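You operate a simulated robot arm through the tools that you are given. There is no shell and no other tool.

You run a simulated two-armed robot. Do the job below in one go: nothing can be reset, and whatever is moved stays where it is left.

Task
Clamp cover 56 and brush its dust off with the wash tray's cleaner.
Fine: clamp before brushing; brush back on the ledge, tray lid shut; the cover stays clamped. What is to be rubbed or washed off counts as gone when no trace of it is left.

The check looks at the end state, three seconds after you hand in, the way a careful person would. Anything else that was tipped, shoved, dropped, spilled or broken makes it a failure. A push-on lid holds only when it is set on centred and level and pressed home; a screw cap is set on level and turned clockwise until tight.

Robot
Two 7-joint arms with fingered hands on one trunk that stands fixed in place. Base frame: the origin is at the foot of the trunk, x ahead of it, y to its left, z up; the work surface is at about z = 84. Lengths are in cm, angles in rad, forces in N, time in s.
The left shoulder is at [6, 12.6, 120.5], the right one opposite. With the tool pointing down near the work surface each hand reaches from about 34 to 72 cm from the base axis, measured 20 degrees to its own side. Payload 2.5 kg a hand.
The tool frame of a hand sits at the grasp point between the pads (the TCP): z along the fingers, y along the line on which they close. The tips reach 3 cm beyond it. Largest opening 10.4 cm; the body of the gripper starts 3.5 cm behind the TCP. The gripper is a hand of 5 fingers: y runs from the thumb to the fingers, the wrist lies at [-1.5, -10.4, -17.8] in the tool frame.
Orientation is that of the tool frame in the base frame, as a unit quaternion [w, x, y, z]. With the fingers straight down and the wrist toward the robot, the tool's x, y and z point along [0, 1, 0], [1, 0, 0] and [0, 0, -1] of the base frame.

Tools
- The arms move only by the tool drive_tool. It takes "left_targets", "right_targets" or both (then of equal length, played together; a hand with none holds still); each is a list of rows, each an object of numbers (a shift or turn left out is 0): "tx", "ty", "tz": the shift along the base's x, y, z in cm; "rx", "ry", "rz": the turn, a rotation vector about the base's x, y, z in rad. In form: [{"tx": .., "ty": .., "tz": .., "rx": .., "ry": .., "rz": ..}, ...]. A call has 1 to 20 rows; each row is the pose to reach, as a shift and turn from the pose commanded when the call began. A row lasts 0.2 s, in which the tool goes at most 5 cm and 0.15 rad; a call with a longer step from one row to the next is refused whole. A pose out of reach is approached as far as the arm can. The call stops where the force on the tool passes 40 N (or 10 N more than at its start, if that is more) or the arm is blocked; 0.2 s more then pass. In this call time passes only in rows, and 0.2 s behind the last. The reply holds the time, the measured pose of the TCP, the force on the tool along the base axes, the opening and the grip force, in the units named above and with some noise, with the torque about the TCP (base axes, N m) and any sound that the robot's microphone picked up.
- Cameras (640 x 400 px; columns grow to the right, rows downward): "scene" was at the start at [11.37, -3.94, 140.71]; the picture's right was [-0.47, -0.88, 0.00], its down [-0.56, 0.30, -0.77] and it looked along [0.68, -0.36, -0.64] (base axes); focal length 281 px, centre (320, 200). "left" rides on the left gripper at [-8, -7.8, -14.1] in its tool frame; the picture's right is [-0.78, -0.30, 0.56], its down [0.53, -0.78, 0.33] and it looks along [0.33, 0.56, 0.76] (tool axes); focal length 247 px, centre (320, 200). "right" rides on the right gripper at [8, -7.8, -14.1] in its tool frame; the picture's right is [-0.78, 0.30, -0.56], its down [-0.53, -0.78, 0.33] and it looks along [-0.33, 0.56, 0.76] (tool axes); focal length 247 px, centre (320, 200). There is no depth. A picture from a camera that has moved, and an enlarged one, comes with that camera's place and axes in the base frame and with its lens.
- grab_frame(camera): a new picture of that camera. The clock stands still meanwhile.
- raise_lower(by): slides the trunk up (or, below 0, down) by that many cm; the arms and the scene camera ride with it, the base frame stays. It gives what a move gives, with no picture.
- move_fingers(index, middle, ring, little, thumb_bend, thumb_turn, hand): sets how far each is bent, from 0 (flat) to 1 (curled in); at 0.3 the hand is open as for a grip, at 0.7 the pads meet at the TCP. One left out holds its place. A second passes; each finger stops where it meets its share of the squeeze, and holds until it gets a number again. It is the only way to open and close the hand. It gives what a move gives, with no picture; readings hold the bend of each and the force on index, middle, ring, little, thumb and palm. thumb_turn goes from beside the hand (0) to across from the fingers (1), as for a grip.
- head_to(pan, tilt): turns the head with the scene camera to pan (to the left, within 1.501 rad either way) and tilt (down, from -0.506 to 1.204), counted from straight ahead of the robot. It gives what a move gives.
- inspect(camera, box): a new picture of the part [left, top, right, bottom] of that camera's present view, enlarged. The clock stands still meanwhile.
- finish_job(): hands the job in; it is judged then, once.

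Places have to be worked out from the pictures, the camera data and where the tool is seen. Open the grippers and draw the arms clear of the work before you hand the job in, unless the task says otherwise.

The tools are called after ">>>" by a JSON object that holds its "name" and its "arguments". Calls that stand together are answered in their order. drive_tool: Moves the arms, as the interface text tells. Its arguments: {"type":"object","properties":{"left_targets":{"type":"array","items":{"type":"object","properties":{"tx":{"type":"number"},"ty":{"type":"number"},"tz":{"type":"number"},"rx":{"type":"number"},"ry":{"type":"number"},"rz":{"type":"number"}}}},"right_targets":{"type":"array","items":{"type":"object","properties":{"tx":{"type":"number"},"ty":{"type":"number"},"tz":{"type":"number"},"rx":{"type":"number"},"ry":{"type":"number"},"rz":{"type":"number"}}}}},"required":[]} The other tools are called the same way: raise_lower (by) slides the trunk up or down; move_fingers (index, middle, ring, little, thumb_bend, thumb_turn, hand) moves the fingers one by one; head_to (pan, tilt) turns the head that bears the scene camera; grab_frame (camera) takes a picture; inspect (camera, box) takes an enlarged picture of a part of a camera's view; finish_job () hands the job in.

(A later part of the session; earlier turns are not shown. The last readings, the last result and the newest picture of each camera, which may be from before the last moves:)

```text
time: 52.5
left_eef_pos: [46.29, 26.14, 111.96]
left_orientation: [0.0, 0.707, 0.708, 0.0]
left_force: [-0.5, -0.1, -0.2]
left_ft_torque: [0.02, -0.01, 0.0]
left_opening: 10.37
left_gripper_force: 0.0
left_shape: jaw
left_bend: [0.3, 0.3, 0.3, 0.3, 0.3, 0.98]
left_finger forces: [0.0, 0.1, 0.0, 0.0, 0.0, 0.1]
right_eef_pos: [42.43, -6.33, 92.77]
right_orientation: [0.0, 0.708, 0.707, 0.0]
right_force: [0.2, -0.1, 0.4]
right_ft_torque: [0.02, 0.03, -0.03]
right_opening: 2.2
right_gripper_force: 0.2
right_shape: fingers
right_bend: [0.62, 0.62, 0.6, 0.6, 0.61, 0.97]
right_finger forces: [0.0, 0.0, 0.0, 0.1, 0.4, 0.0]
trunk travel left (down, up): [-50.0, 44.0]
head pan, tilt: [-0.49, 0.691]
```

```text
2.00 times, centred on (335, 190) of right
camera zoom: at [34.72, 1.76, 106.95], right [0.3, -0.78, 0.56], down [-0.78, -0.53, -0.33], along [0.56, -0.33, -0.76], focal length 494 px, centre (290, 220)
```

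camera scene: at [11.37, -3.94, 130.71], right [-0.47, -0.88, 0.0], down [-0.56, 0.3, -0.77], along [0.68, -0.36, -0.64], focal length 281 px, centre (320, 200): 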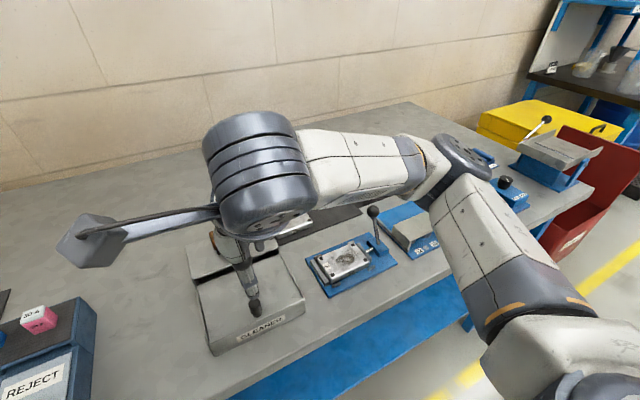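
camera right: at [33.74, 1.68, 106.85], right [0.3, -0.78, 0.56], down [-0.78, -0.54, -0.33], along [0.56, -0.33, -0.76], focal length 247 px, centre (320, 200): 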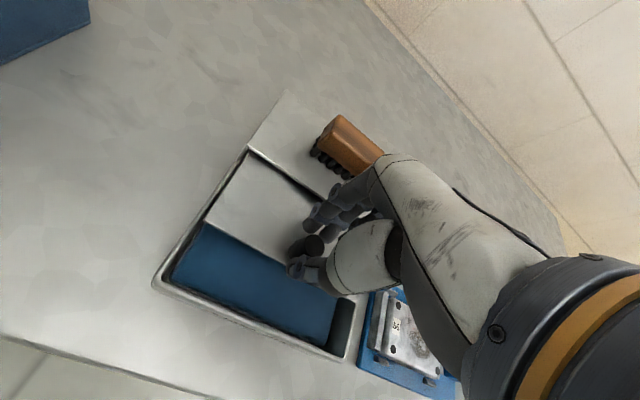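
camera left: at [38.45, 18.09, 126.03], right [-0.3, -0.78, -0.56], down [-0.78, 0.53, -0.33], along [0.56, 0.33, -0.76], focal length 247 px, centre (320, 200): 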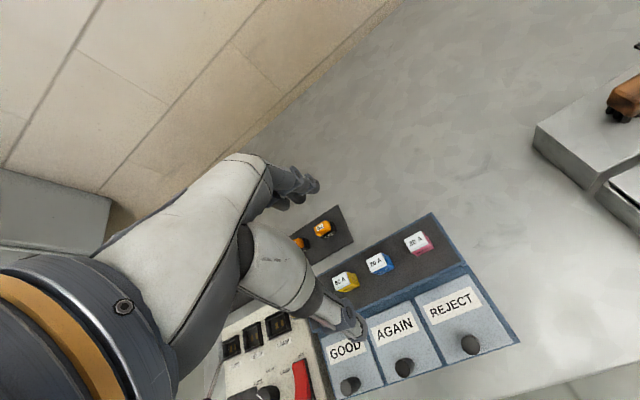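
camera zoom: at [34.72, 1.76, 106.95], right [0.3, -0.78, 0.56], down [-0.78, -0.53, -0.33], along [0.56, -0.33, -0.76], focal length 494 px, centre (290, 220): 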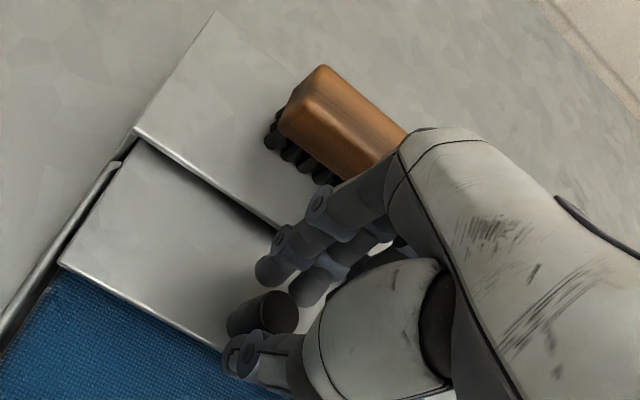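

Fingers are well clear of the brush (about 3 cm) and the ledge (about 1.5 cm). I slide 1.3 cm more, then release and lift.

>>> {"name": "drive_tool", "arguments": {"right_targets": [{"tx": 0.5}, {"tx": 1.0}, {"tx": 1.3}]}}

>>> {"name": "inspect", "arguments": {"camera": "right", "box": [150, 90, 420, 390]}}

```text
time: 53.3
left_eef_pos: [46.26, 26.04, 111.91]
left_orientation: [0.0, 0.707, 0.707, 0.001]
left_force: [-0.5, 0.1, 0.1]
left_ft_torque: [0.0, 0.0, 0.0]
left_opening: 10.37
left_gripper_force: 0.2
left_shape: jaw
left_bend: [0.3, 0.3, 0.3, 0.3, 0.3, 0.98]
left_finger forces: [0.0, 0.1, 0.0, 0.0, 0.0, 0.1]
right_eef_pos: [43.64, -6.35, 92.86]
right_orientation: [-0.001, 0.708, 0.707, -0.001]
right_force: [-0.3, -0.5, -0.1]
right_ft_torque: [0.03, 0.02, 0.03]
right_opening: 2.21
right_gripper_force: 0.2
right_shape: fingers
right_bend: [0.62, 0.62, 0.6, 0.6, 0.61, 0.98]
right_finger forces: [0.1, 0.1, 0.1, 0.0, 0.5, 0.1]
trunk travel left (down, up): [-50.0, 44.0]
head pan, tilt: [-0.49, 0.691]
```

```text
1.33 times, centred on (285, 240) of right
camera zoom: at [35.96, 1.82, 106.95], right [0.3, -0.78, 0.56], down [-0.78, -0.53, -0.33], along [0.56, -0.33, -0.76], focal length 329 px, centre (367, 147)
```

zoom: 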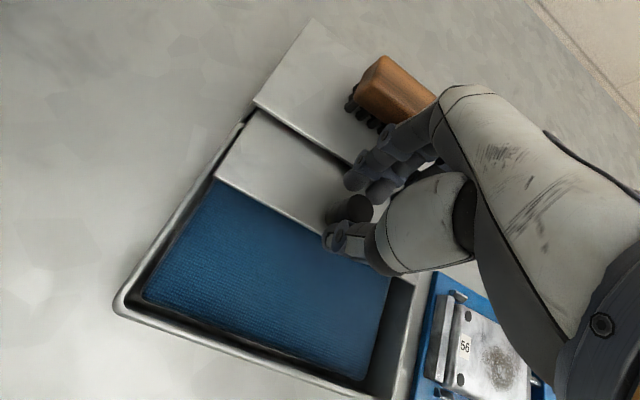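

The lid is open about 7 cm and shows a blue, wet pad of cleaner inside. I open the fingers off the knob and lift straight up.

>>> {"name": "move_fingers", "arguments": {"hand": "right", "index": 0.56, "middle": 0.56, "thumb_bend": 0.5}}

>>> {"name": "drive_tool", "arguments": {"right_targets": [{"tz": 0.8}, {"tz": 2}, {"tz": 4}, {"tz": 7}, {"tz": 10}, {"tz": 13}, {"tz": 13}]}}

>>> {"name": "move_fingers", "arguments": {"hand": "right", "index": 0.45, "middle": 0.45, "ring": 1.0, "little": 1.0, "thumb_bend": 0.45}}

>>> {"name": "grab_frame", "arguments": {"camera": "scene"}}

>>> {"name": "grab_frame", "arguments": {"camera": "right"}}

```text
time: 54.3
left_eef_pos: [46.25, 26.02, 111.96]
left_orientation: [0.0, 0.707, 0.707, 0.0]
left_force: [0.8, -0.5, 0.5]
left_ft_torque: [0.02, -0.01, 0.0]
left_opening: 10.37
left_gripper_force: 0.1
left_shape: jaw
left_bend: [0.3, 0.3, 0.3, 0.3, 0.3, 0.98]
left_finger forces: [0.1, 0.0, 0.0, 0.1, 0.0, 0.0]
right_eef_pos: [43.65, -6.27, 92.87]
right_orientation: [-0.001, 0.707, 0.707, -0.001]
right_force: [-0.1, 0.2, 0.1]
right_ft_torque: [-0.01, 0.0, -0.03]
right_opening: 4.35
right_gripper_force: 0.1
right_shape: fingers
right_bend: [0.56, 0.56, 0.6, 0.6, 0.5, 0.98]
right_finger forces: [0.0, 0.0, 0.1, 0.0, 0.0, 0.1]
trunk travel left (down, up): [-50.0, 44.0]
head pan, tilt: [-0.49, 0.691]
```

```text
time: 55.9
left_eef_pos: [46.26, 26.14, 111.95]
left_orientation: [0.001, 0.708, 0.707, 0.0]
left_force: [0.5, 0.3, 0.7]
left_ft_torque: [-0.06, 0.01, 0.0]
left_opening: 10.37
left_gripper_force: 0.0
left_shape: jaw
left_bend: [0.3, 0.3, 0.3, 0.3, 0.3, 0.98]
left_finger forces: [0.0, 0.0, 0.0, 0.0, 0.0, 0.1]
right_eef_pos: [43.77, -6.05, 105.64]
right_orientation: [-0.001, 0.707, 0.707, 0.0]
right_force: [-0.8, 0.5, 0.4]
right_ft_torque: [-0.02, -0.03, 0.01]
right_opening: 4.39
right_gripper_force: 0.1
right_shape: fingers
right_bend: [0.56, 0.56, 0.6, 0.6, 0.5, 0.98]
right_finger forces: [0.0, 0.0, 0.0, 0.0, 0.1, 0.0]
trunk travel left (down, up): [-50.0, 44.0]
head pan, tilt: [-0.49, 0.691]
```

```text
time: 56.9
left_eef_pos: [46.31, 26.15, 111.84]
left_orientation: [0.0, 0.707, 0.707, 0.0]
left_force: [-0.2, 0.5, -0.2]
left_ft_torque: [-0.01, 0.0, 0.01]
left_opening: 10.41
left_gripper_force: 0.0
left_shape: jaw
left_bend: [0.3, 0.3, 0.3, 0.3, 0.3, 0.98]
left_finger forces: [0.1, 0.0, 0.0, 0.1, 0.1, 0.0]
right_eef_pos: [43.84, -6.1, 105.77]
right_orientation: [-0.001, 0.707, 0.707, -0.001]
right_force: [0.7, 0.1, -0.6]
right_ft_torque: [0.0, 0.0, 0.0]
right_opening: 6.45
right_gripper_force: 0.0
right_shape: fingers
right_bend: [0.45, 0.45, 1.0, 1.0, 0.45, 0.98]
right_finger forces: [0.0, 0.0, 0.0, 0.0, 0.0, 0.0]
trunk travel left (down, up): [-50.0, 44.0]
head pan, tilt: [-0.49, 0.691]
```

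```text
taken
camera scene: at [11.37, -3.94, 130.71], right [-0.47, -0.88, 0.0], down [-0.56, 0.3, -0.77], along [0.68, -0.36, -0.64], focal length 281 px, centre (320, 200)
```

scene: 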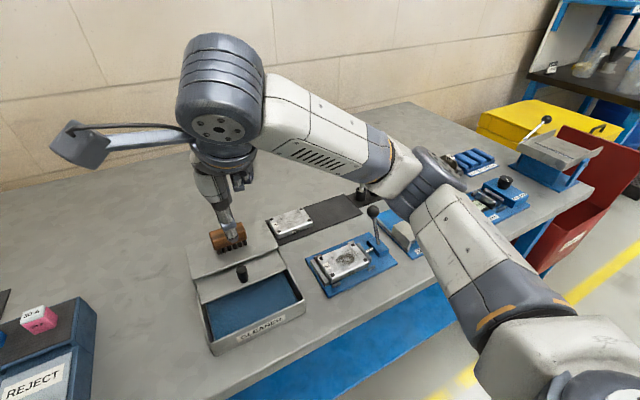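

```text
taken
camera right: at [36.09, 1.97, 119.85], right [0.3, -0.78, 0.56], down [-0.78, -0.53, -0.33], along [0.56, -0.33, -0.76], focal length 247 px, centre (320, 200)
```

right: 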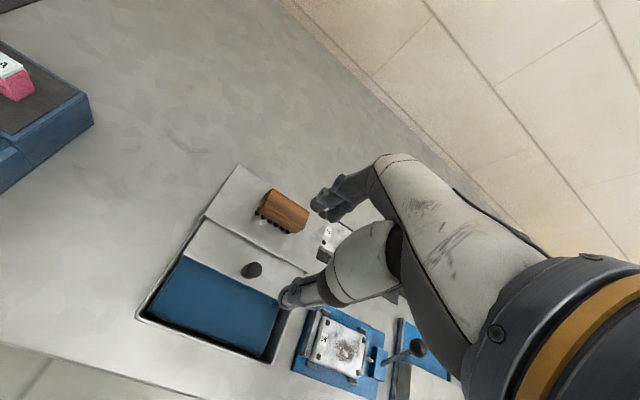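

Lid open and hand clear. I zoom on the tray's interior and on the brush to measure pad height and the brush pose.

>>> {"name": "inspect", "arguments": {"camera": "scene", "box": [185, 225, 315, 355]}}

>>> {"name": "inspect", "arguments": {"camera": "right", "box": [130, 160, 330, 370]}}

>>> {"name": "inspect", "arguments": {"camera": "right", "box": [235, 165, 335, 265]}}

```text
3.08 times, centred on (250, 290) of scene
camera zoom: at [11.37, -3.94, 130.71], right [-0.47, -0.88, 0.0], down [-0.56, 0.3, -0.77], along [0.68, -0.36, -0.64], focal length 864 px, centre (535, -77)
```

zoom: 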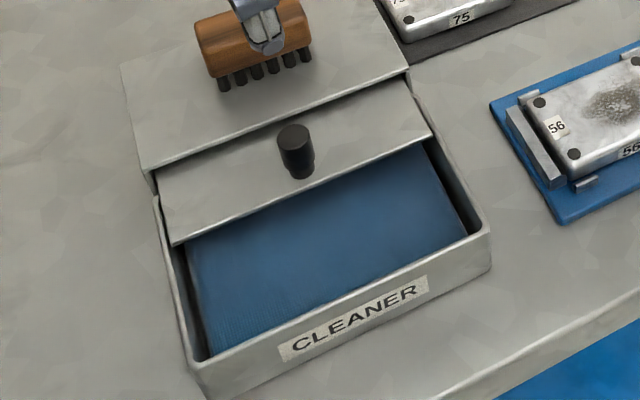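

```text
1.90 times, centred on (230, 265) of right
camera zoom: at [36.09, 1.97, 119.85], right [0.3, -0.78, 0.56], down [-0.78, -0.53, -0.33], along [0.56, -0.33, -0.76], focal length 470 px, centre (491, 76)
```

zoom: 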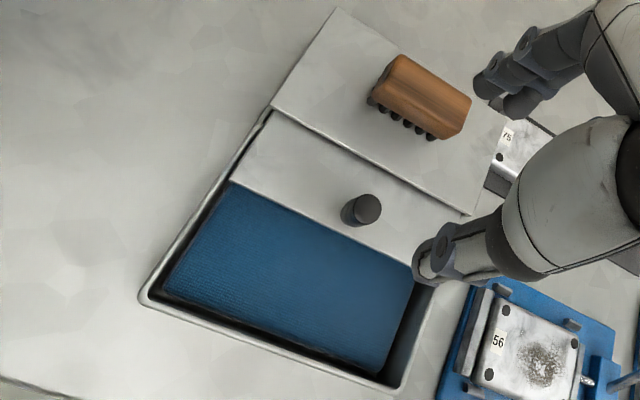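

```text
4.00 times, centred on (285, 215) of right
camera zoom: at [36.09, 1.97, 119.85], right [0.3, -0.78, 0.56], down [-0.78, -0.53, -0.33], along [0.56, -0.33, -0.76], focal length 988 px, centre (460, 140)
```

zoom: 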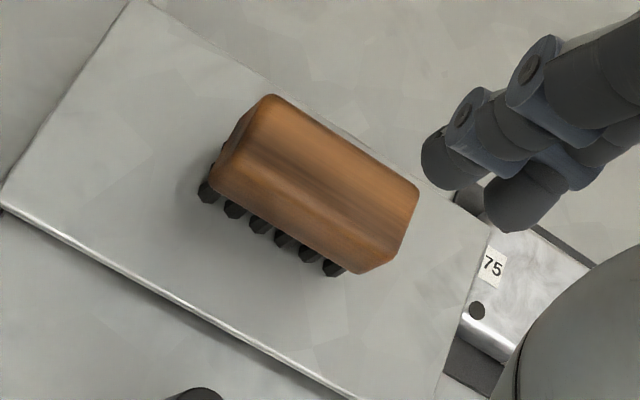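

The pad's surface is at about z = 86.9, the brush is square to the axes and centred at about (51.3, -5.9). I move above the brush and come down to z of about 98.

>>> {"name": "drive_tool", "arguments": {"right_targets": [{"tx": 3.8, "ty": 0.1}, {"tx": 7.5, "ty": 0.2}, {"tx": 7.5, "ty": 0.2, "tz": -3}, {"tx": 7.5, "ty": 0.2, "tz": -6}, {"tx": 7.5, "ty": 0.2, "tz": -7.5}, {"tx": 7.5, "ty": 0.2, "tz": -7.5}]}}

>>> {"name": "inspect", "arguments": {"camera": "right", "box": [180, 130, 400, 350]}}

>>> {"name": "inspect", "arguments": {"camera": "scene", "box": [170, 180, 310, 310]}}

```text
time: 58.3
left_eef_pos: [46.38, 26.09, 111.96]
left_orientation: [0.0, 0.707, 0.707, 0.0]
left_force: [-0.3, 0.0, -0.1]
left_ft_torque: [0.03, 0.03, -0.01]
left_opening: 10.37
left_gripper_force: 0.0
left_shape: jaw
left_bend: [0.3, 0.3, 0.3, 0.3, 0.3, 0.98]
left_finger forces: [0.0, 0.0, 0.0, 0.0, 0.0, 0.0]
right_eef_pos: [51.43, -5.92, 98.27]
right_orientation: [0.0, 0.707, 0.708, 0.0]
right_force: [-0.3, 0.2, 0.3]
right_ft_torque: [-0.01, 0.02, -0.05]
right_opening: 6.49
right_gripper_force: 0.0
right_shape: fingers
right_bend: [0.45, 0.45, 1.0, 1.0, 0.45, 0.98]
right_finger forces: [0.0, 0.0, 0.0, 0.1, 0.0, 0.2]
trunk travel left (down, up): [-50.0, 44.0]
head pan, tilt: [-0.49, 0.691]
```

```text
1.82 times, centred on (290, 240) of right
camera zoom: at [43.7, 2.14, 112.44], right [0.3, -0.78, 0.56], down [-0.78, -0.53, -0.33], along [0.56, -0.33, -0.76], focal length 449 px, centre (374, 127)
```

zoom: 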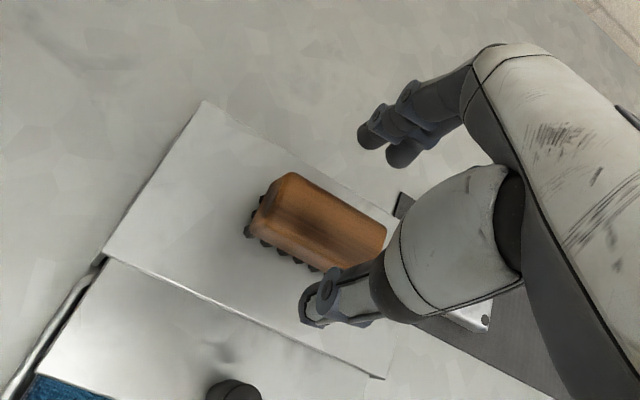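

```text
3.08 times, centred on (240, 245) of scene
camera zoom: at [11.37, -3.94, 130.71], right [-0.47, -0.88, 0.0], down [-0.56, 0.3, -0.77], along [0.68, -0.36, -0.64], focal length 864 px, centre (566, 62)
```

zoom: 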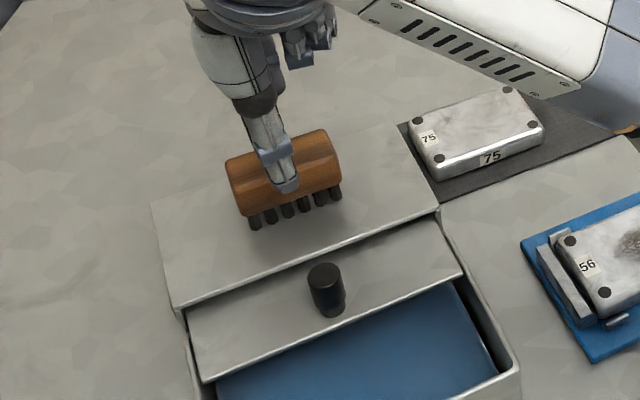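

Thumb and fingers straddle the brush. I lower to TCP z of 94.0 and close on the wood.

>>> {"name": "drive_tool", "arguments": {"right_targets": [{"tx": -0.1, "tz": -2}, {"tx": -0.1, "tz": -3.5}, {"tx": -0.1, "tz": -4.3}, {"tx": -0.1, "tz": -4.3}]}}

>>> {"name": "move_fingers", "arguments": {"hand": "right", "index": 0.57, "middle": 0.57, "thumb_bend": 0.57}}

>>> {"name": "inspect", "arguments": {"camera": "right", "box": [200, 130, 400, 330]}}

>>> {"name": "inspect", "arguments": {"camera": "scene", "box": [190, 190, 300, 300]}}

```text
time: 59.3
left_eef_pos: [46.32, 26.14, 112.0]
left_orientation: [0.0, 0.707, 0.707, 0.0]
left_force: [0.6, 0.3, -0.2]
left_ft_torque: [0.02, -0.02, 0.0]
left_opening: 10.39
left_gripper_force: 0.0
left_shape: jaw
left_bend: [0.3, 0.3, 0.3, 0.3, 0.3, 0.98]
left_finger forces: [0.1, 0.1, 0.0, 0.0, 0.0, 0.0]
right_eef_pos: [51.22, -6.04, 94.07]
right_orientation: [0.001, 0.707, 0.707, 0.0]
right_force: [-0.1, 0.1, -0.5]
right_ft_torque: [0.04, 0.03, 0.02]
right_opening: 6.47
right_gripper_force: 0.1
right_shape: fingers
right_bend: [0.45, 0.45, 1.0, 1.0, 0.45, 0.98]
right_finger forces: [0.0, 0.1, 0.0, 0.0, 0.0, 0.0]
trunk travel left (down, up): [-50.0, 44.0]
head pan, tilt: [-0.49, 0.691]
```

```text
time: 60.3
left_eef_pos: [46.21, 26.15, 112.08]
left_orientation: [0.0, 0.707, 0.707, 0.0]
left_force: [0.4, -0.2, 0.5]
left_ft_torque: [0.01, -0.01, 0.0]
left_opening: 10.37
left_gripper_force: 0.0
left_shape: jaw
left_bend: [0.3, 0.3, 0.3, 0.3, 0.3, 0.98]
left_finger forces: [0.1, 0.0, 0.0, 0.0, 0.1, 0.0]
right_eef_pos: [51.22, -6.02, 94.01]
right_orientation: [0.0, 0.707, 0.707, -0.001]
right_force: [0.4, -0.1, -1.0]
right_ft_torque: [-0.01, 0.0, -0.02]
right_opening: 3.69
right_gripper_force: 0.0
right_shape: fingers
right_bend: [0.56, 0.56, 1.0, 1.0, 0.56, 0.98]
right_finger forces: [0.0, 0.0, 0.0, 0.1, 0.0, 0.0]
trunk travel left (down, up): [-50.0, 44.0]
head pan, tilt: [-0.49, 0.691]
```

```text
2.00 times, centred on (300, 230) of right
camera zoom: at [43.55, 1.98, 108.16], right [0.3, -0.78, 0.56], down [-0.78, -0.53, -0.33], along [0.56, -0.33, -0.76], focal length 494 px, centre (360, 140)
```

zoom: 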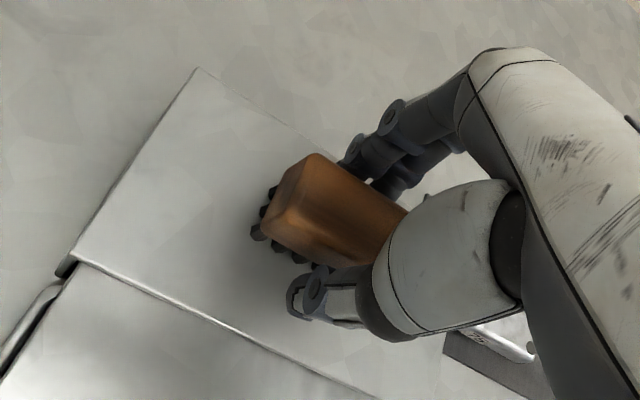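

```text
3.64 times, centred on (245, 245) of scene
camera zoom: at [11.37, -3.94, 130.71], right [-0.47, -0.88, 0.0], down [-0.56, 0.3, -0.77], along [0.68, -0.36, -0.64], focal length 1022 px, centre (593, 36)
```

zoom: 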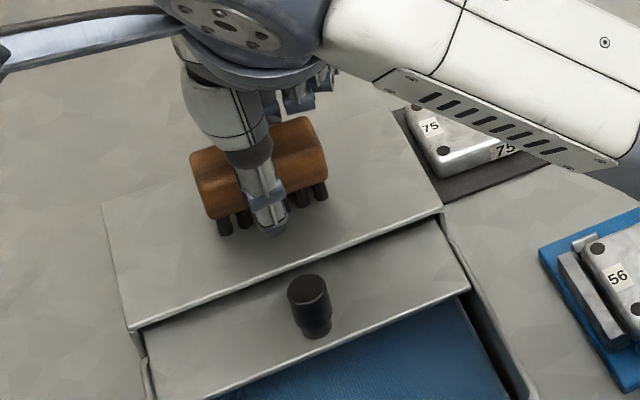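

Still a small gap (opening 3.7, no contact). I close slowly until contact, then squeeze.

>>> {"name": "move_fingers", "arguments": {"hand": "right", "index": 0.6, "middle": 0.6, "thumb_bend": 0.6}}

>>> {"name": "move_fingers", "arguments": {"hand": "right", "index": 0.75, "middle": 0.75, "thumb_bend": 0.75}}

>>> {"name": "inspect", "arguments": {"camera": "right", "box": [200, 130, 400, 330]}}

>>> {"name": "inspect", "arguments": {"camera": "scene", "box": [190, 190, 300, 300]}}

```text
time: 61.3
left_eef_pos: [46.31, 26.0, 112.0]
left_orientation: [0.0, 0.707, 0.707, 0.0]
left_force: [-0.3, 0.1, 0.7]
left_ft_torque: [0.01, 0.03, 0.02]
left_opening: 10.38
left_gripper_force: 0.0
left_shape: jaw
left_bend: [0.3, 0.3, 0.3, 0.3, 0.3, 0.98]
left_finger forces: [0.1, 0.1, 0.1, 0.0, 0.1, 0.0]
right_eef_pos: [51.26, -6.12, 94.0]
right_orientation: [0.0, 0.707, 0.707, 0.0]
right_force: [-0.1, -0.6, -0.6]
right_ft_torque: [0.02, -0.03, 0.0]
right_opening: 2.84
right_gripper_force: 0.7
right_shape: fingers
right_bend: [0.59, 0.59, 1.0, 1.0, 0.59, 0.97]
right_finger forces: [0.5, 0.3, 0.1, 0.0, 0.8, 0.1]
trunk travel left (down, up): [-50.0, 44.0]
head pan, tilt: [-0.49, 0.691]
```

```text
time: 62.3
left_eef_pos: [46.34, 26.14, 111.97]
left_orientation: [-0.001, 0.707, 0.707, 0.0]
left_force: [0.0, 0.6, 0.1]
left_ft_torque: [0.03, 0.01, 0.01]
left_opening: 10.37
left_gripper_force: 0.1
left_shape: jaw
left_bend: [0.3, 0.3, 0.3, 0.3, 0.3, 0.98]
left_finger forces: [0.0, 0.1, 0.1, 0.0, 0.1, 0.0]
right_eef_pos: [51.28, -6.12, 94.12]
right_orientation: [0.0, 0.707, 0.708, 0.0]
right_force: [0.6, -0.3, -1.4]
right_ft_torque: [0.02, 0.0, -0.01]
right_opening: 2.49
right_gripper_force: 15.3
right_shape: fingers
right_bend: [0.62, 0.66, 1.0, 1.0, 0.6, 0.95]
right_finger forces: [8.5, 6.7, 0.0, 0.1, 15.6, 0.0]
trunk travel left (down, up): [-50.0, 44.0]
head pan, tilt: [-0.49, 0.691]
```

```text
2.00 times, centred on (300, 230) of right
camera zoom: at [43.55, 1.98, 108.15], right [0.3, -0.78, 0.56], down [-0.78, -0.53, -0.33], along [0.55, -0.33, -0.76], focal length 494 px, centre (360, 140)
```

zoom: 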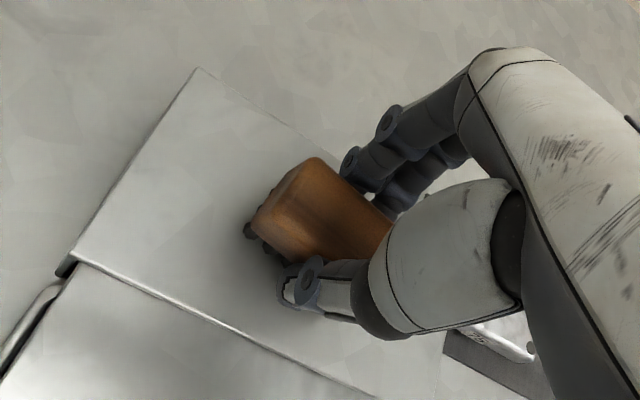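

```text
3.64 times, centred on (245, 245) of scene
camera zoom: at [11.38, -3.94, 130.71], right [-0.47, -0.88, 0.0], down [-0.56, 0.3, -0.77], along [0.68, -0.36, -0.64], focal length 1022 px, centre (593, 36)
```

zoom: 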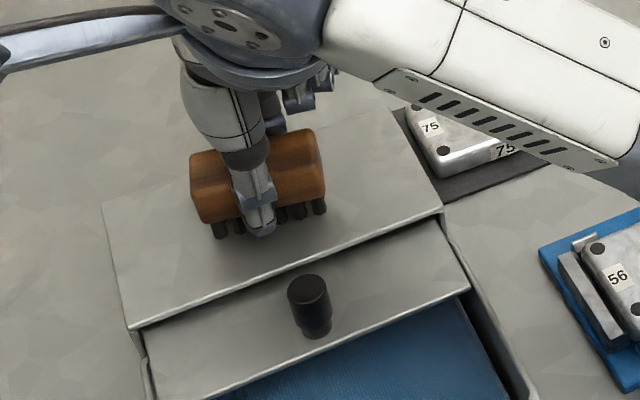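

Brush gripped at about 15 N. I lift it 4 cm and look at its attitude.

>>> {"name": "drive_tool", "arguments": {"right_targets": [{"tz": 0.7}, {"tz": 1.7}, {"tz": 3}, {"tz": 5}, {"tz": 5}]}}

>>> {"name": "inspect", "arguments": {"camera": "right", "box": [200, 130, 400, 330]}}

>>> {"name": "inspect", "arguments": {"camera": "scene", "box": [190, 170, 300, 280]}}

```text
time: 63.5
left_eef_pos: [46.21, 26.05, 111.92]
left_orientation: [0.0, 0.707, 0.707, 0.0]
left_force: [0.2, 0.9, 0.4]
left_ft_torque: [0.01, 0.01, 0.02]
left_opening: 10.36
left_gripper_force: 0.0
left_shape: jaw
left_bend: [0.3, 0.3, 0.3, 0.3, 0.3, 0.98]
left_finger forces: [0.0, 0.1, 0.0, 0.0, 0.0, 0.0]
right_eef_pos: [51.16, -6.06, 98.76]
right_orientation: [-0.001, 0.707, 0.707, 0.0]
right_force: [0.1, -0.2, 0.3]
right_ft_torque: [0.01, 0.0, -0.02]
right_opening: 2.48
right_gripper_force: 15.4
right_shape: fingers
right_bend: [0.62, 0.66, 1.0, 1.0, 0.6, 0.95]
right_finger forces: [8.4, 6.7, 0.0, 0.0, 15.4, 0.0]
trunk travel left (down, up): [-50.0, 44.0]
head pan, tilt: [-0.49, 0.691]
```

```text
2.00 times, centred on (300, 230) of right
camera zoom: at [43.39, 1.95, 113.07], right [0.3, -0.78, 0.56], down [-0.78, -0.53, -0.33], along [0.55, -0.33, -0.76], focal length 494 px, centre (360, 140)
```

zoom: 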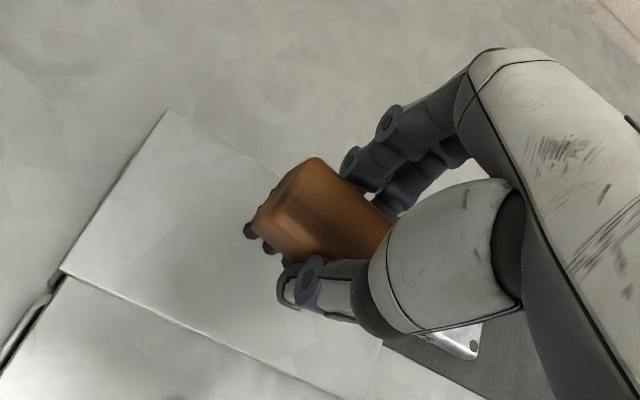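

```text
3.64 times, centred on (245, 225) of scene
camera zoom: at [11.38, -3.94, 130.71], right [-0.47, -0.88, 0.0], down [-0.56, 0.3, -0.77], along [0.68, -0.36, -0.64], focal length 1022 px, centre (593, 109)
```

zoom: 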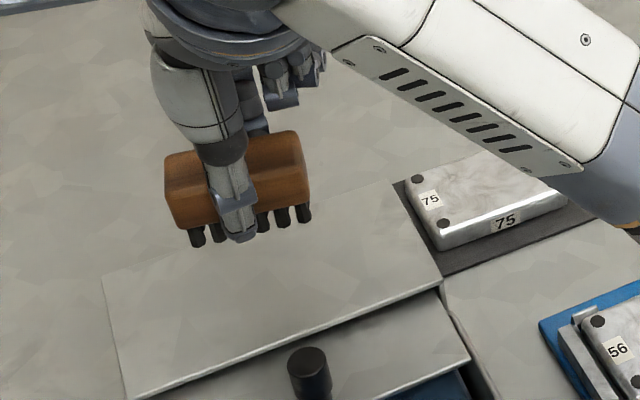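

The brush is held level, yawed slightly clockwise. I carry it over the open pad, to the left of the knob so my fingers clear it, squaring it with +0.1 rad.

>>> {"name": "drive_tool", "arguments": {"right_targets": [{"tx": -3, "ty": 1, "rz": 0.05}, {"tx": -6.5, "ty": 2, "rz": 0.1}, {"tx": -10, "ty": 3, "rz": 0.1}, {"tx": -12.7, "ty": 3.25, "rz": 0.1}, {"tx": -12.7, "ty": 3.25, "tz": -2, "rz": 0.1}, {"tx": -12.7, "ty": 3.25, "tz": -4, "rz": 0.1}, {"tx": -12.7, "ty": 3.25, "tz": -4, "rz": 0.1}]}}

>>> {"name": "grab_frame", "arguments": {"camera": "right"}}

>>> {"name": "inspect", "arguments": {"camera": "scene", "box": [170, 220, 310, 360]}}

```text
time: 65.1
left_eef_pos: [46.22, 26.03, 112.02]
left_orientation: [0.0, 0.707, 0.707, 0.0]
left_force: [-0.8, -0.1, -0.3]
left_ft_torque: [0.0, -0.02, 0.0]
left_opening: 10.35
left_gripper_force: 0.1
left_shape: jaw
left_bend: [0.3, 0.3, 0.3, 0.3, 0.3, 0.98]
left_finger forces: [0.0, 0.1, 0.0, 0.0, 0.0, 0.0]
right_eef_pos: [38.58, -2.55, 94.81]
right_orientation: [0.0, 0.671, 0.741, -0.001]
right_force: [0.2, -0.5, -0.1]
right_ft_torque: [0.0, 0.01, 0.01]
right_opening: 2.47
right_gripper_force: 15.0
right_shape: fingers
right_bend: [0.62, 0.66, 1.0, 1.0, 0.6, 0.95]
right_finger forces: [8.3, 6.8, 0.0, 0.0, 15.4, 0.0]
trunk travel left (down, up): [-50.0, 44.0]
head pan, tilt: [-0.49, 0.691]
```

```text
taken
camera right: at [30.11, 4.64, 108.98], right [0.37, -0.74, 0.56], down [-0.72, -0.61, -0.33], along [0.59, -0.28, -0.76], focal length 247 px, centre (320, 200)
```

right: 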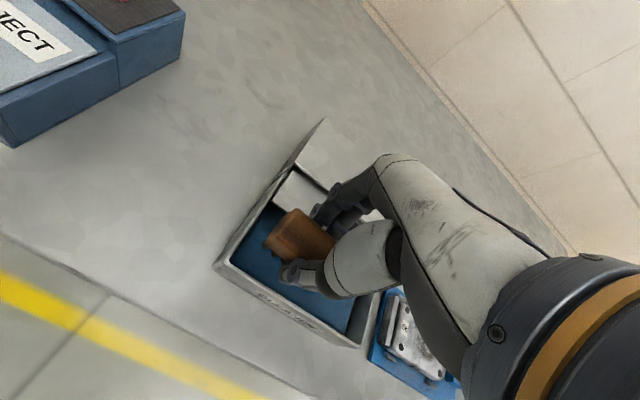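

```text
2.86 times, centred on (240, 290) of scene
camera zoom: at [11.37, -3.94, 130.71], right [-0.47, -0.88, 0.0], down [-0.56, 0.3, -0.77], along [0.68, -0.36, -0.64], focal length 803 px, centre (549, -57)
```

zoom: 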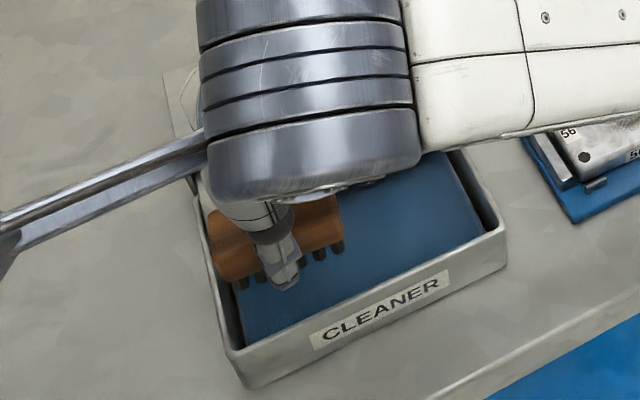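

The brush hangs over the pad. I check wall and knob clearances closely before lowering.

>>> {"name": "inspect", "arguments": {"camera": "right", "box": [205, 130, 405, 360]}}

```text
1.74 times, centred on (305, 245) of right
camera zoom: at [30.11, 4.64, 108.98], right [0.37, -0.74, 0.56], down [-0.72, -0.61, -0.33], along [0.59, -0.28, -0.76], focal length 430 px, centre (346, 122)
```

zoom: 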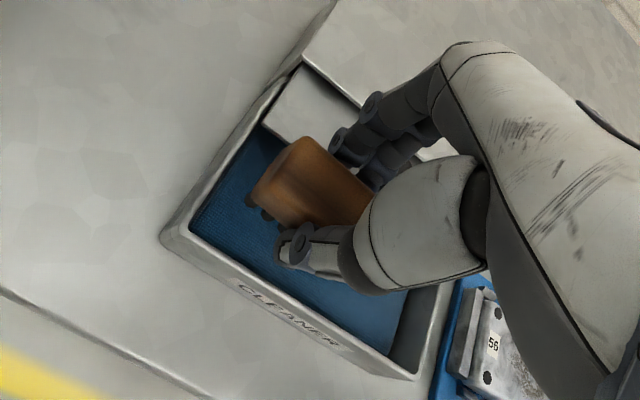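

Clearances look fine; I shift 0.4 cm away from the left wall and lower toward the pad.

>>> {"name": "drive_tool", "arguments": {"right_targets": [{"ty": -0.4, "tz": -1}, {"ty": -0.4, "tz": -2.2}, {"ty": -0.4, "tz": -3.0}, {"ty": -0.4, "tz": -3.0}]}}

>>> {"name": "inspect", "arguments": {"camera": "right", "box": [205, 130, 405, 360]}}

>>> {"name": "inspect", "arguments": {"camera": "scene", "box": [170, 220, 310, 360]}}

```text
time: 66.1
left_eef_pos: [46.26, 26.14, 111.92]
left_orientation: [0.001, 0.707, 0.707, -0.001]
left_force: [0.6, -0.2, -0.2]
left_ft_torque: [-0.02, -0.02, -0.02]
left_opening: 10.36
left_gripper_force: 0.1
left_shape: jaw
left_bend: [0.3, 0.3, 0.3, 0.3, 0.3, 0.98]
left_finger forces: [0.0, 0.0, 0.1, 0.0, 0.0, 0.0]
right_eef_pos: [38.43, -3.12, 91.83]
right_orientation: [0.0, 0.671, 0.741, 0.001]
right_force: [-1.0, 0.0, -0.4]
right_ft_torque: [0.0, -0.01, -0.01]
right_opening: 2.5
right_gripper_force: 15.3
right_shape: fingers
right_bend: [0.62, 0.66, 1.0, 1.0, 0.6, 0.95]
right_finger forces: [8.4, 6.7, 0.0, 0.0, 15.3, 0.0]
trunk travel left (down, up): [-50.0, 44.0]
head pan, tilt: [-0.49, 0.691]
```

```text
1.74 times, centred on (305, 245) of right
camera zoom: at [29.94, 4.16, 106.07], right [0.37, -0.74, 0.56], down [-0.72, -0.61, -0.33], along [0.59, -0.28, -0.76], focal length 430 px, centre (346, 122)
```

zoom: 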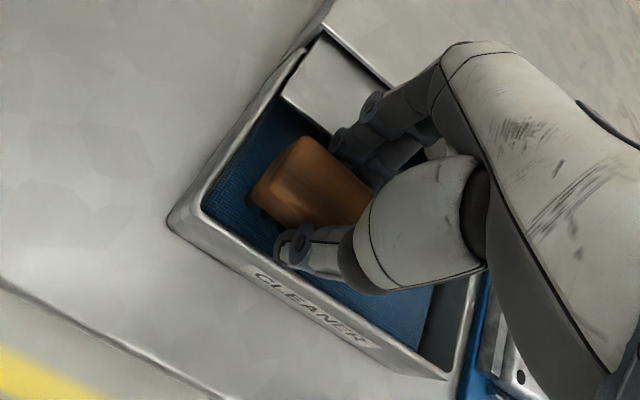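

```text
2.86 times, centred on (240, 290) of scene
camera zoom: at [11.37, -3.94, 130.71], right [-0.47, -0.88, 0.0], down [-0.56, 0.3, -0.77], along [0.68, -0.36, -0.64], focal length 803 px, centre (549, -57)
```

zoom: 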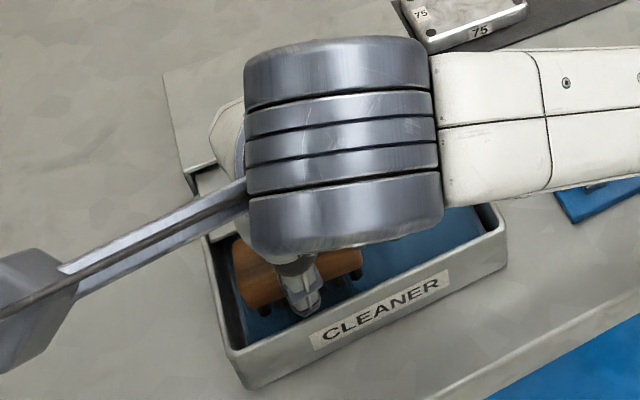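

Just above the pad now. I press down in small steps until I feel it.

>>> {"name": "drive_tool", "arguments": {"right_targets": [{"tz": -0.25}, {"tz": -0.5}]}}

>>> {"name": "drive_tool", "arguments": {"right_targets": [{"tz": -0.2}, {"tz": -0.3}]}}

```text
time: 66.7
left_eef_pos: [46.32, 26.04, 111.95]
left_orientation: [0.0, 0.708, 0.707, -0.001]
left_force: [-0.1, 0.9, 0.5]
left_ft_torque: [0.01, -0.03, -0.02]
left_opening: 10.37
left_gripper_force: 0.0
left_shape: jaw
left_bend: [0.3, 0.3, 0.3, 0.3, 0.3, 0.98]
left_finger forces: [0.0, 0.1, 0.0, 0.0, 0.0, 0.0]
right_eef_pos: [38.43, -3.32, 91.38]
right_orientation: [0.0, 0.671, 0.742, 0.002]
right_force: [1.2, 0.2, 3.6]
right_ft_torque: [0.04, 0.15, -0.01]
right_opening: 2.47
right_gripper_force: 16.9
right_shape: fingers
right_bend: [0.62, 0.66, 1.0, 1.0, 0.6, 0.95]
right_finger forces: [8.5, 6.8, 0.1, 0.1, 19.4, 0.0]
trunk travel left (down, up): [-50.0, 44.0]
head pan, tilt: [-0.49, 0.691]
```

```text
time: 67.3
left_eef_pos: [46.13, 26.11, 112.11]
left_orientation: [0.0, 0.707, 0.707, 0.0]
left_force: [0.6, -0.3, -0.1]
left_ft_torque: [0.0, -0.01, -0.04]
left_opening: 10.36
left_gripper_force: 0.0
left_shape: jaw
left_bend: [0.3, 0.3, 0.3, 0.3, 0.3, 0.98]
left_finger forces: [0.0, 0.1, 0.0, 0.0, 0.0, 0.0]
right_eef_pos: [38.51, -3.24, 91.48]
right_orientation: [0.001, 0.671, 0.741, 0.004]
right_force: [-0.1, -0.5, 26.8]
right_ft_torque: [0.05, 0.79, 0.03]
right_opening: 2.46
right_gripper_force: 28.5
right_shape: fingers
right_bend: [0.62, 0.66, 1.0, 1.0, 0.61, 0.95]
right_finger forces: [8.3, 7.0, 0.0, 0.1, 41.8, 0.1]
trunk travel left (down, up): [-50.0, 44.0]
head pan, tilt: [-0.49, 0.691]
```

That force (27 N with a pitching torque) is my thumb tip on the tray's front rim, not the pad. I back up at once and shift 0.75 cm toward the lid.

>>> {"name": "drive_tool", "arguments": {"right_targets": [{"tz": 0.6}, {"tz": 1.2}, {"tx": 0.75, "tz": 1.2}, {"tx": 0.75, "tz": 1.2}]}}

>>> {"name": "inspect", "arguments": {"camera": "right", "box": [245, 180, 405, 340]}}

>>> {"name": "inspect", "arguments": {"camera": "scene", "box": [180, 260, 310, 360]}}

```text
time: 68.3
left_eef_pos: [46.33, 26.16, 111.9]
left_orientation: [-0.001, 0.707, 0.708, 0.0]
left_force: [-0.1, -0.8, 1.1]
left_ft_torque: [0.03, 0.01, -0.04]
left_opening: 10.39
left_gripper_force: 0.1
left_shape: jaw
left_bend: [0.3, 0.3, 0.3, 0.3, 0.3, 0.98]
left_finger forces: [0.0, 0.0, 0.0, 0.0, 0.0, 0.0]
right_eef_pos: [39.11, -3.3, 92.47]
right_orientation: [0.0, 0.672, 0.741, 0.0]
right_force: [-0.2, 0.2, -0.7]
right_ft_torque: [0.01, -0.01, 0.01]
right_opening: 2.48
right_gripper_force: 14.8
right_shape: fingers
right_bend: [0.61, 0.66, 1.0, 1.0, 0.61, 0.95]
right_finger forces: [8.1, 6.9, 0.0, 0.0, 15.0, 0.0]
trunk travel left (down, up): [-50.0, 44.0]
head pan, tilt: [-0.49, 0.691]
```

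```text
2.50 times, centred on (325, 260) of right
camera zoom: at [30.71, 4.04, 106.54], right [0.37, -0.74, 0.56], down [-0.72, -0.61, -0.33], along [0.58, -0.28, -0.76], focal length 617 px, centre (308, 50)
```

zoom: 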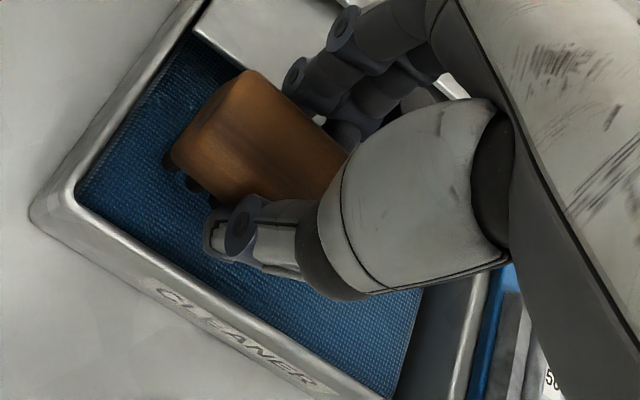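

```text
4.00 times, centred on (245, 310) of scene
camera zoom: at [11.38, -3.94, 130.71], right [-0.47, -0.88, 0.0], down [-0.56, 0.3, -0.77], along [0.68, -0.36, -0.64], focal length 1124 px, centre (620, -240)
```

zoom: 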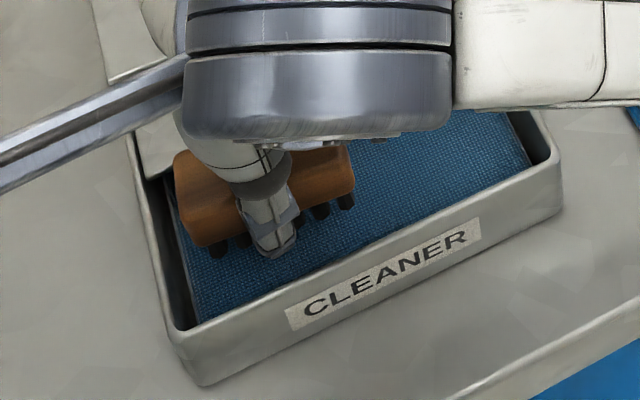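

Clear again. I lower in small steps at this new x.

>>> {"name": "drive_tool", "arguments": {"right_targets": [{"tz": -0.4}, {"tz": -0.7}]}}

>>> {"name": "drive_tool", "arguments": {"right_targets": [{"tz": -0.15}, {"tz": -0.25}]}}

>>> {"name": "drive_tool", "arguments": {"right_targets": [{"tz": -0.1}, {"tz": -0.2}]}}

```text
time: 68.9
left_eef_pos: [46.34, 26.04, 111.91]
left_orientation: [0.0, 0.707, 0.707, 0.0]
left_force: [0.3, -0.4, 0.5]
left_ft_torque: [-0.03, 0.02, 0.0]
left_opening: 10.35
left_gripper_force: 0.1
left_shape: jaw
left_bend: [0.3, 0.3, 0.3, 0.3, 0.3, 0.98]
left_finger forces: [0.0, 0.0, 0.0, 0.1, 0.0, 0.0]
right_eef_pos: [39.14, -3.38, 91.65]
right_orientation: [-0.001, 0.671, 0.741, 0.0]
right_force: [0.5, -0.9, 0.1]
right_ft_torque: [0.01, -0.02, 0.02]
right_opening: 2.49
right_gripper_force: 15.4
right_shape: fingers
right_bend: [0.61, 0.66, 1.0, 1.0, 0.61, 0.95]
right_finger forces: [8.1, 6.8, 0.0, 0.1, 14.8, 0.0]
trunk travel left (down, up): [-50.0, 44.0]
head pan, tilt: [-0.49, 0.691]
```

```text
time: 69.5
left_eef_pos: [46.22, 26.14, 112.0]
left_orientation: [0.0, 0.707, 0.707, -0.001]
left_force: [0.0, -0.5, 0.4]
left_ft_torque: [-0.01, 0.01, 0.01]
left_opening: 10.36
left_gripper_force: 0.1
left_shape: jaw
left_bend: [0.3, 0.3, 0.3, 0.3, 0.3, 0.98]
left_finger forces: [0.0, 0.0, 0.0, 0.0, 0.0, 0.1]
right_eef_pos: [39.24, -3.31, 91.2]
right_orientation: [0.0, 0.671, 0.741, 0.0]
right_force: [0.4, -0.2, -0.6]
right_ft_torque: [0.0, 0.01, -0.01]
right_opening: 2.49
right_gripper_force: 15.0
right_shape: fingers
right_bend: [0.61, 0.66, 1.0, 1.0, 0.61, 0.95]
right_finger forces: [8.0, 6.8, 0.1, 0.0, 14.9, 0.0]
trunk travel left (down, up): [-50.0, 44.0]
head pan, tilt: [-0.49, 0.691]
```

```text
time: 70.1
left_eef_pos: [46.22, 26.06, 111.91]
left_orientation: [0.0, 0.707, 0.707, 0.0]
left_force: [-0.3, -0.1, 0.5]
left_ft_torque: [-0.02, 0.01, 0.01]
left_opening: 10.36
left_gripper_force: 0.0
left_shape: jaw
left_bend: [0.3, 0.3, 0.3, 0.3, 0.3, 0.98]
left_finger forces: [0.1, 0.0, 0.0, 0.0, 0.0, 0.0]
right_eef_pos: [39.15, -3.19, 91.29]
right_orientation: [0.0, 0.671, 0.741, -0.001]
right_force: [0.0, 0.9, -0.6]
right_ft_torque: [-0.05, -0.02, -0.02]
right_opening: 2.47
right_gripper_force: 14.7
right_shape: fingers
right_bend: [0.61, 0.66, 1.0, 1.0, 0.61, 0.95]
right_finger forces: [8.1, 6.8, 0.0, 0.0, 14.9, 0.1]
trunk travel left (down, up): [-50.0, 44.0]
head pan, tilt: [-0.49, 0.691]
```

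No contact yet at z of about 91.2 (thumb now passes inside the rim). I continue down carefully.

>>> {"name": "drive_tool", "arguments": {"right_targets": [{"tz": -0.1}, {"tz": -0.2}]}}

>>> {"name": "drive_tool", "arguments": {"right_targets": [{"tz": -0.1}, {"tz": -0.2}]}}

>>> {"name": "inspect", "arguments": {"camera": "scene", "box": [180, 260, 310, 360]}}

>>> {"name": "inspect", "arguments": {"camera": "right", "box": [245, 180, 405, 340]}}

```text
time: 70.7
left_eef_pos: [46.19, 26.11, 111.92]
left_orientation: [0.0, 0.708, 0.707, 0.001]
left_force: [0.6, -0.2, 0.0]
left_ft_torque: [0.03, 0.01, 0.02]
left_opening: 10.36
left_gripper_force: 0.0
left_shape: jaw
left_bend: [0.3, 0.3, 0.3, 0.3, 0.3, 0.98]
left_finger forces: [0.0, 0.0, 0.0, 0.0, 0.0, 0.0]
right_eef_pos: [39.21, -3.26, 91.07]
right_orientation: [0.001, 0.671, 0.742, 0.0]
right_force: [-0.9, -0.2, -0.5]
right_ft_torque: [-0.05, 0.04, -0.01]
right_opening: 2.49
right_gripper_force: 14.5
right_shape: fingers
right_bend: [0.61, 0.66, 1.0, 1.0, 0.61, 0.95]
right_finger forces: [8.1, 6.7, 0.1, 0.1, 14.9, 0.0]
trunk travel left (down, up): [-50.0, 44.0]
head pan, tilt: [-0.49, 0.691]
```

```text
time: 71.3
left_eef_pos: [46.26, 26.09, 111.93]
left_orientation: [0.0, 0.707, 0.707, 0.0]
left_force: [0.5, 0.2, 0.7]
left_ft_torque: [-0.02, 0.03, 0.0]
left_opening: 10.35
left_gripper_force: 0.0
left_shape: jaw
left_bend: [0.3, 0.3, 0.3, 0.3, 0.3, 0.98]
left_finger forces: [0.0, 0.1, 0.0, 0.1, 0.0, 0.0]
right_eef_pos: [39.14, -3.2, 90.83]
right_orientation: [0.0, 0.671, 0.742, 0.0]
right_force: [0.9, 0.6, -0.2]
right_ft_torque: [-0.02, 0.0, 0.02]
right_opening: 2.48
right_gripper_force: 15.1
right_shape: fingers
right_bend: [0.61, 0.66, 1.0, 1.0, 0.61, 0.95]
right_finger forces: [8.0, 6.8, 0.0, 0.0, 14.9, 0.0]
trunk travel left (down, up): [-50.0, 44.0]
head pan, tilt: [-0.49, 0.691]
```

```text
4.00 times, centred on (245, 310) of scene
camera zoom: at [11.37, -3.94, 130.71], right [-0.47, -0.88, 0.0], down [-0.56, 0.3, -0.77], along [0.68, -0.36, -0.64], focal length 1124 px, centre (620, -240)
```

zoom: 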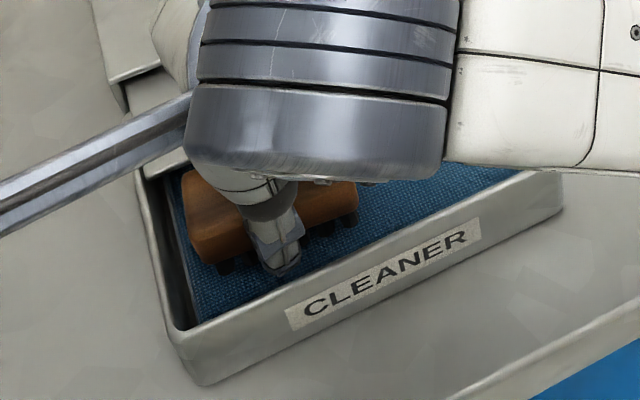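

```text
2.50 times, centred on (325, 260) of right
camera zoom: at [30.79, 4.08, 104.99], right [0.37, -0.74, 0.56], down [-0.72, -0.61, -0.33], along [0.59, -0.28, -0.76], focal length 617 px, centre (308, 50)
```

zoom: 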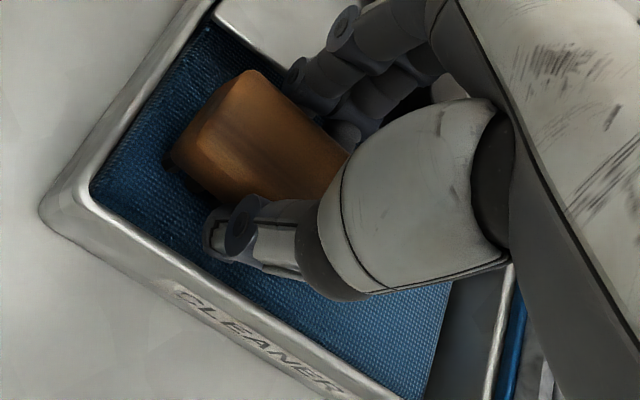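

The bristles are almost at the pad. I continue a few more millimetres.

>>> {"name": "drive_tool", "arguments": {"right_targets": [{"tz": -0.1}, {"tz": -0.2}]}}

>>> {"name": "drive_tool", "arguments": {"right_targets": [{"tz": -0.1}, {"tz": -0.2}]}}

```text
time: 71.9
left_eef_pos: [46.24, 26.09, 111.98]
left_orientation: [0.0, 0.707, 0.707, 0.0]
left_force: [-0.4, -0.6, -0.2]
left_ft_torque: [0.0, -0.03, -0.03]
left_opening: 10.4
left_gripper_force: 0.0
left_shape: jaw
left_bend: [0.3, 0.3, 0.3, 0.3, 0.3, 0.98]
left_finger forces: [0.1, 0.0, 0.1, 0.0, 0.0, 0.0]
right_eef_pos: [39.24, -3.2, 90.75]
right_orientation: [0.001, 0.671, 0.741, 0.002]
right_force: [1.2, -1.5, 7.1]
right_ft_torque: [-0.12, -0.24, -0.01]
right_opening: 2.49
right_gripper_force: 18.9
right_shape: fingers
right_bend: [0.61, 0.66, 1.0, 1.0, 0.61, 0.95]
right_finger forces: [8.0, 14.9, 0.1, 0.0, 15.3, 0.0]
trunk travel left (down, up): [-50.0, 44.0]
head pan, tilt: [-0.49, 0.691]
```

```text
time: 72.5
left_eef_pos: [46.11, 26.11, 111.94]
left_orientation: [0.0, 0.708, 0.707, 0.0]
left_force: [0.2, 0.9, 0.9]
left_ft_torque: [-0.01, 0.03, -0.03]
left_opening: 10.36
left_gripper_force: 0.1
left_shape: jaw
left_bend: [0.3, 0.3, 0.3, 0.3, 0.3, 0.98]
left_finger forces: [0.1, 0.1, 0.1, 0.0, 0.0, 0.0]
right_eef_pos: [39.35, -3.25, 90.65]
right_orientation: [0.001, 0.671, 0.741, 0.003]
right_force: [0.6, 0.7, 19.8]
right_ft_torque: [-0.18, -0.55, 0.0]
right_opening: 2.51
right_gripper_force: 26.7
right_shape: fingers
right_bend: [0.62, 0.66, 1.0, 1.0, 0.61, 0.94]
right_finger forces: [7.8, 28.4, 0.1, 0.0, 16.3, 0.0]
trunk travel left (down, up): [-50.0, 44.0]
head pan, tilt: [-0.49, 0.691]
```

Now the middle finger's outer side rests on the lid's edge (force centre at x of about 42). I lift off again and look at the bristles; the fingers need more room than the opening gives.

>>> {"name": "drive_tool", "arguments": {"right_targets": [{"tz": 0.5}, {"tz": 1.5}, {"tz": 3.5}, {"tz": 6}, {"tz": 8.5}, {"tz": 8.5}]}}

>>> {"name": "inspect", "arguments": {"camera": "scene", "box": [170, 210, 310, 350]}}

>>> {"name": "inspect", "arguments": {"camera": "right", "box": [205, 150, 405, 350]}}

```text
time: 73.9
left_eef_pos: [46.21, 26.07, 111.98]
left_orientation: [0.0, 0.707, 0.707, 0.0]
left_force: [-0.7, 0.4, 0.6]
left_ft_torque: [0.03, 0.0, -0.02]
left_opening: 10.38
left_gripper_force: 0.0
left_shape: jaw
left_bend: [0.3, 0.3, 0.3, 0.3, 0.3, 0.98]
left_finger forces: [0.0, 0.0, 0.1, 0.1, 0.0, 0.0]
right_eef_pos: [39.19, -3.26, 99.02]
right_orientation: [-0.001, 0.671, 0.742, 0.0]
right_force: [-0.1, 0.1, -0.9]
right_ft_torque: [0.0, -0.01, 0.01]
right_opening: 2.48
right_gripper_force: 14.2
right_shape: fingers
right_bend: [0.62, 0.66, 1.0, 1.0, 0.61, 0.95]
right_finger forces: [8.2, 6.5, 0.1, 0.0, 14.9, 0.0]
trunk travel left (down, up): [-50.0, 44.0]
head pan, tilt: [-0.49, 0.691]
```

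```text
2.86 times, centred on (240, 280) of scene
camera zoom: at [11.38, -3.94, 130.71], right [-0.47, -0.88, 0.0], down [-0.56, 0.3, -0.77], along [0.68, -0.36, -0.64], focal length 803 px, centre (549, -29)
```

zoom: 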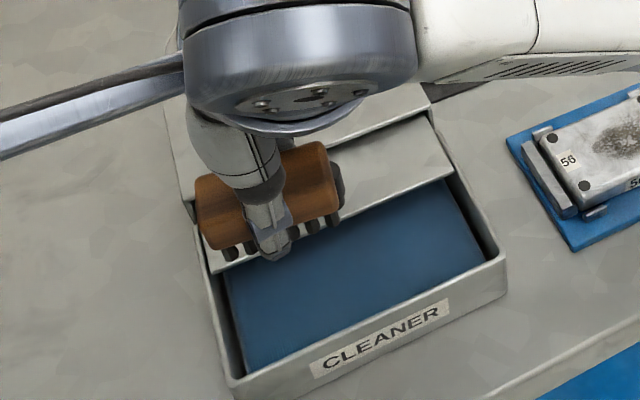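

```text
2.00 times, centred on (305, 250) of right
camera zoom: at [30.71, 4.02, 113.09], right [0.37, -0.74, 0.56], down [-0.72, -0.61, -0.33], along [0.59, -0.28, -0.76], focal length 494 px, centre (350, 100)
```

zoom: 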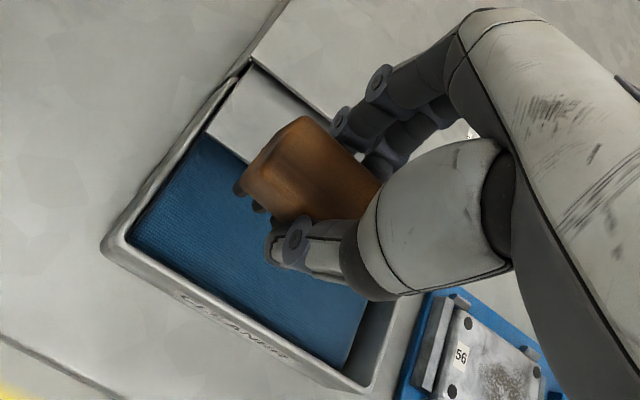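

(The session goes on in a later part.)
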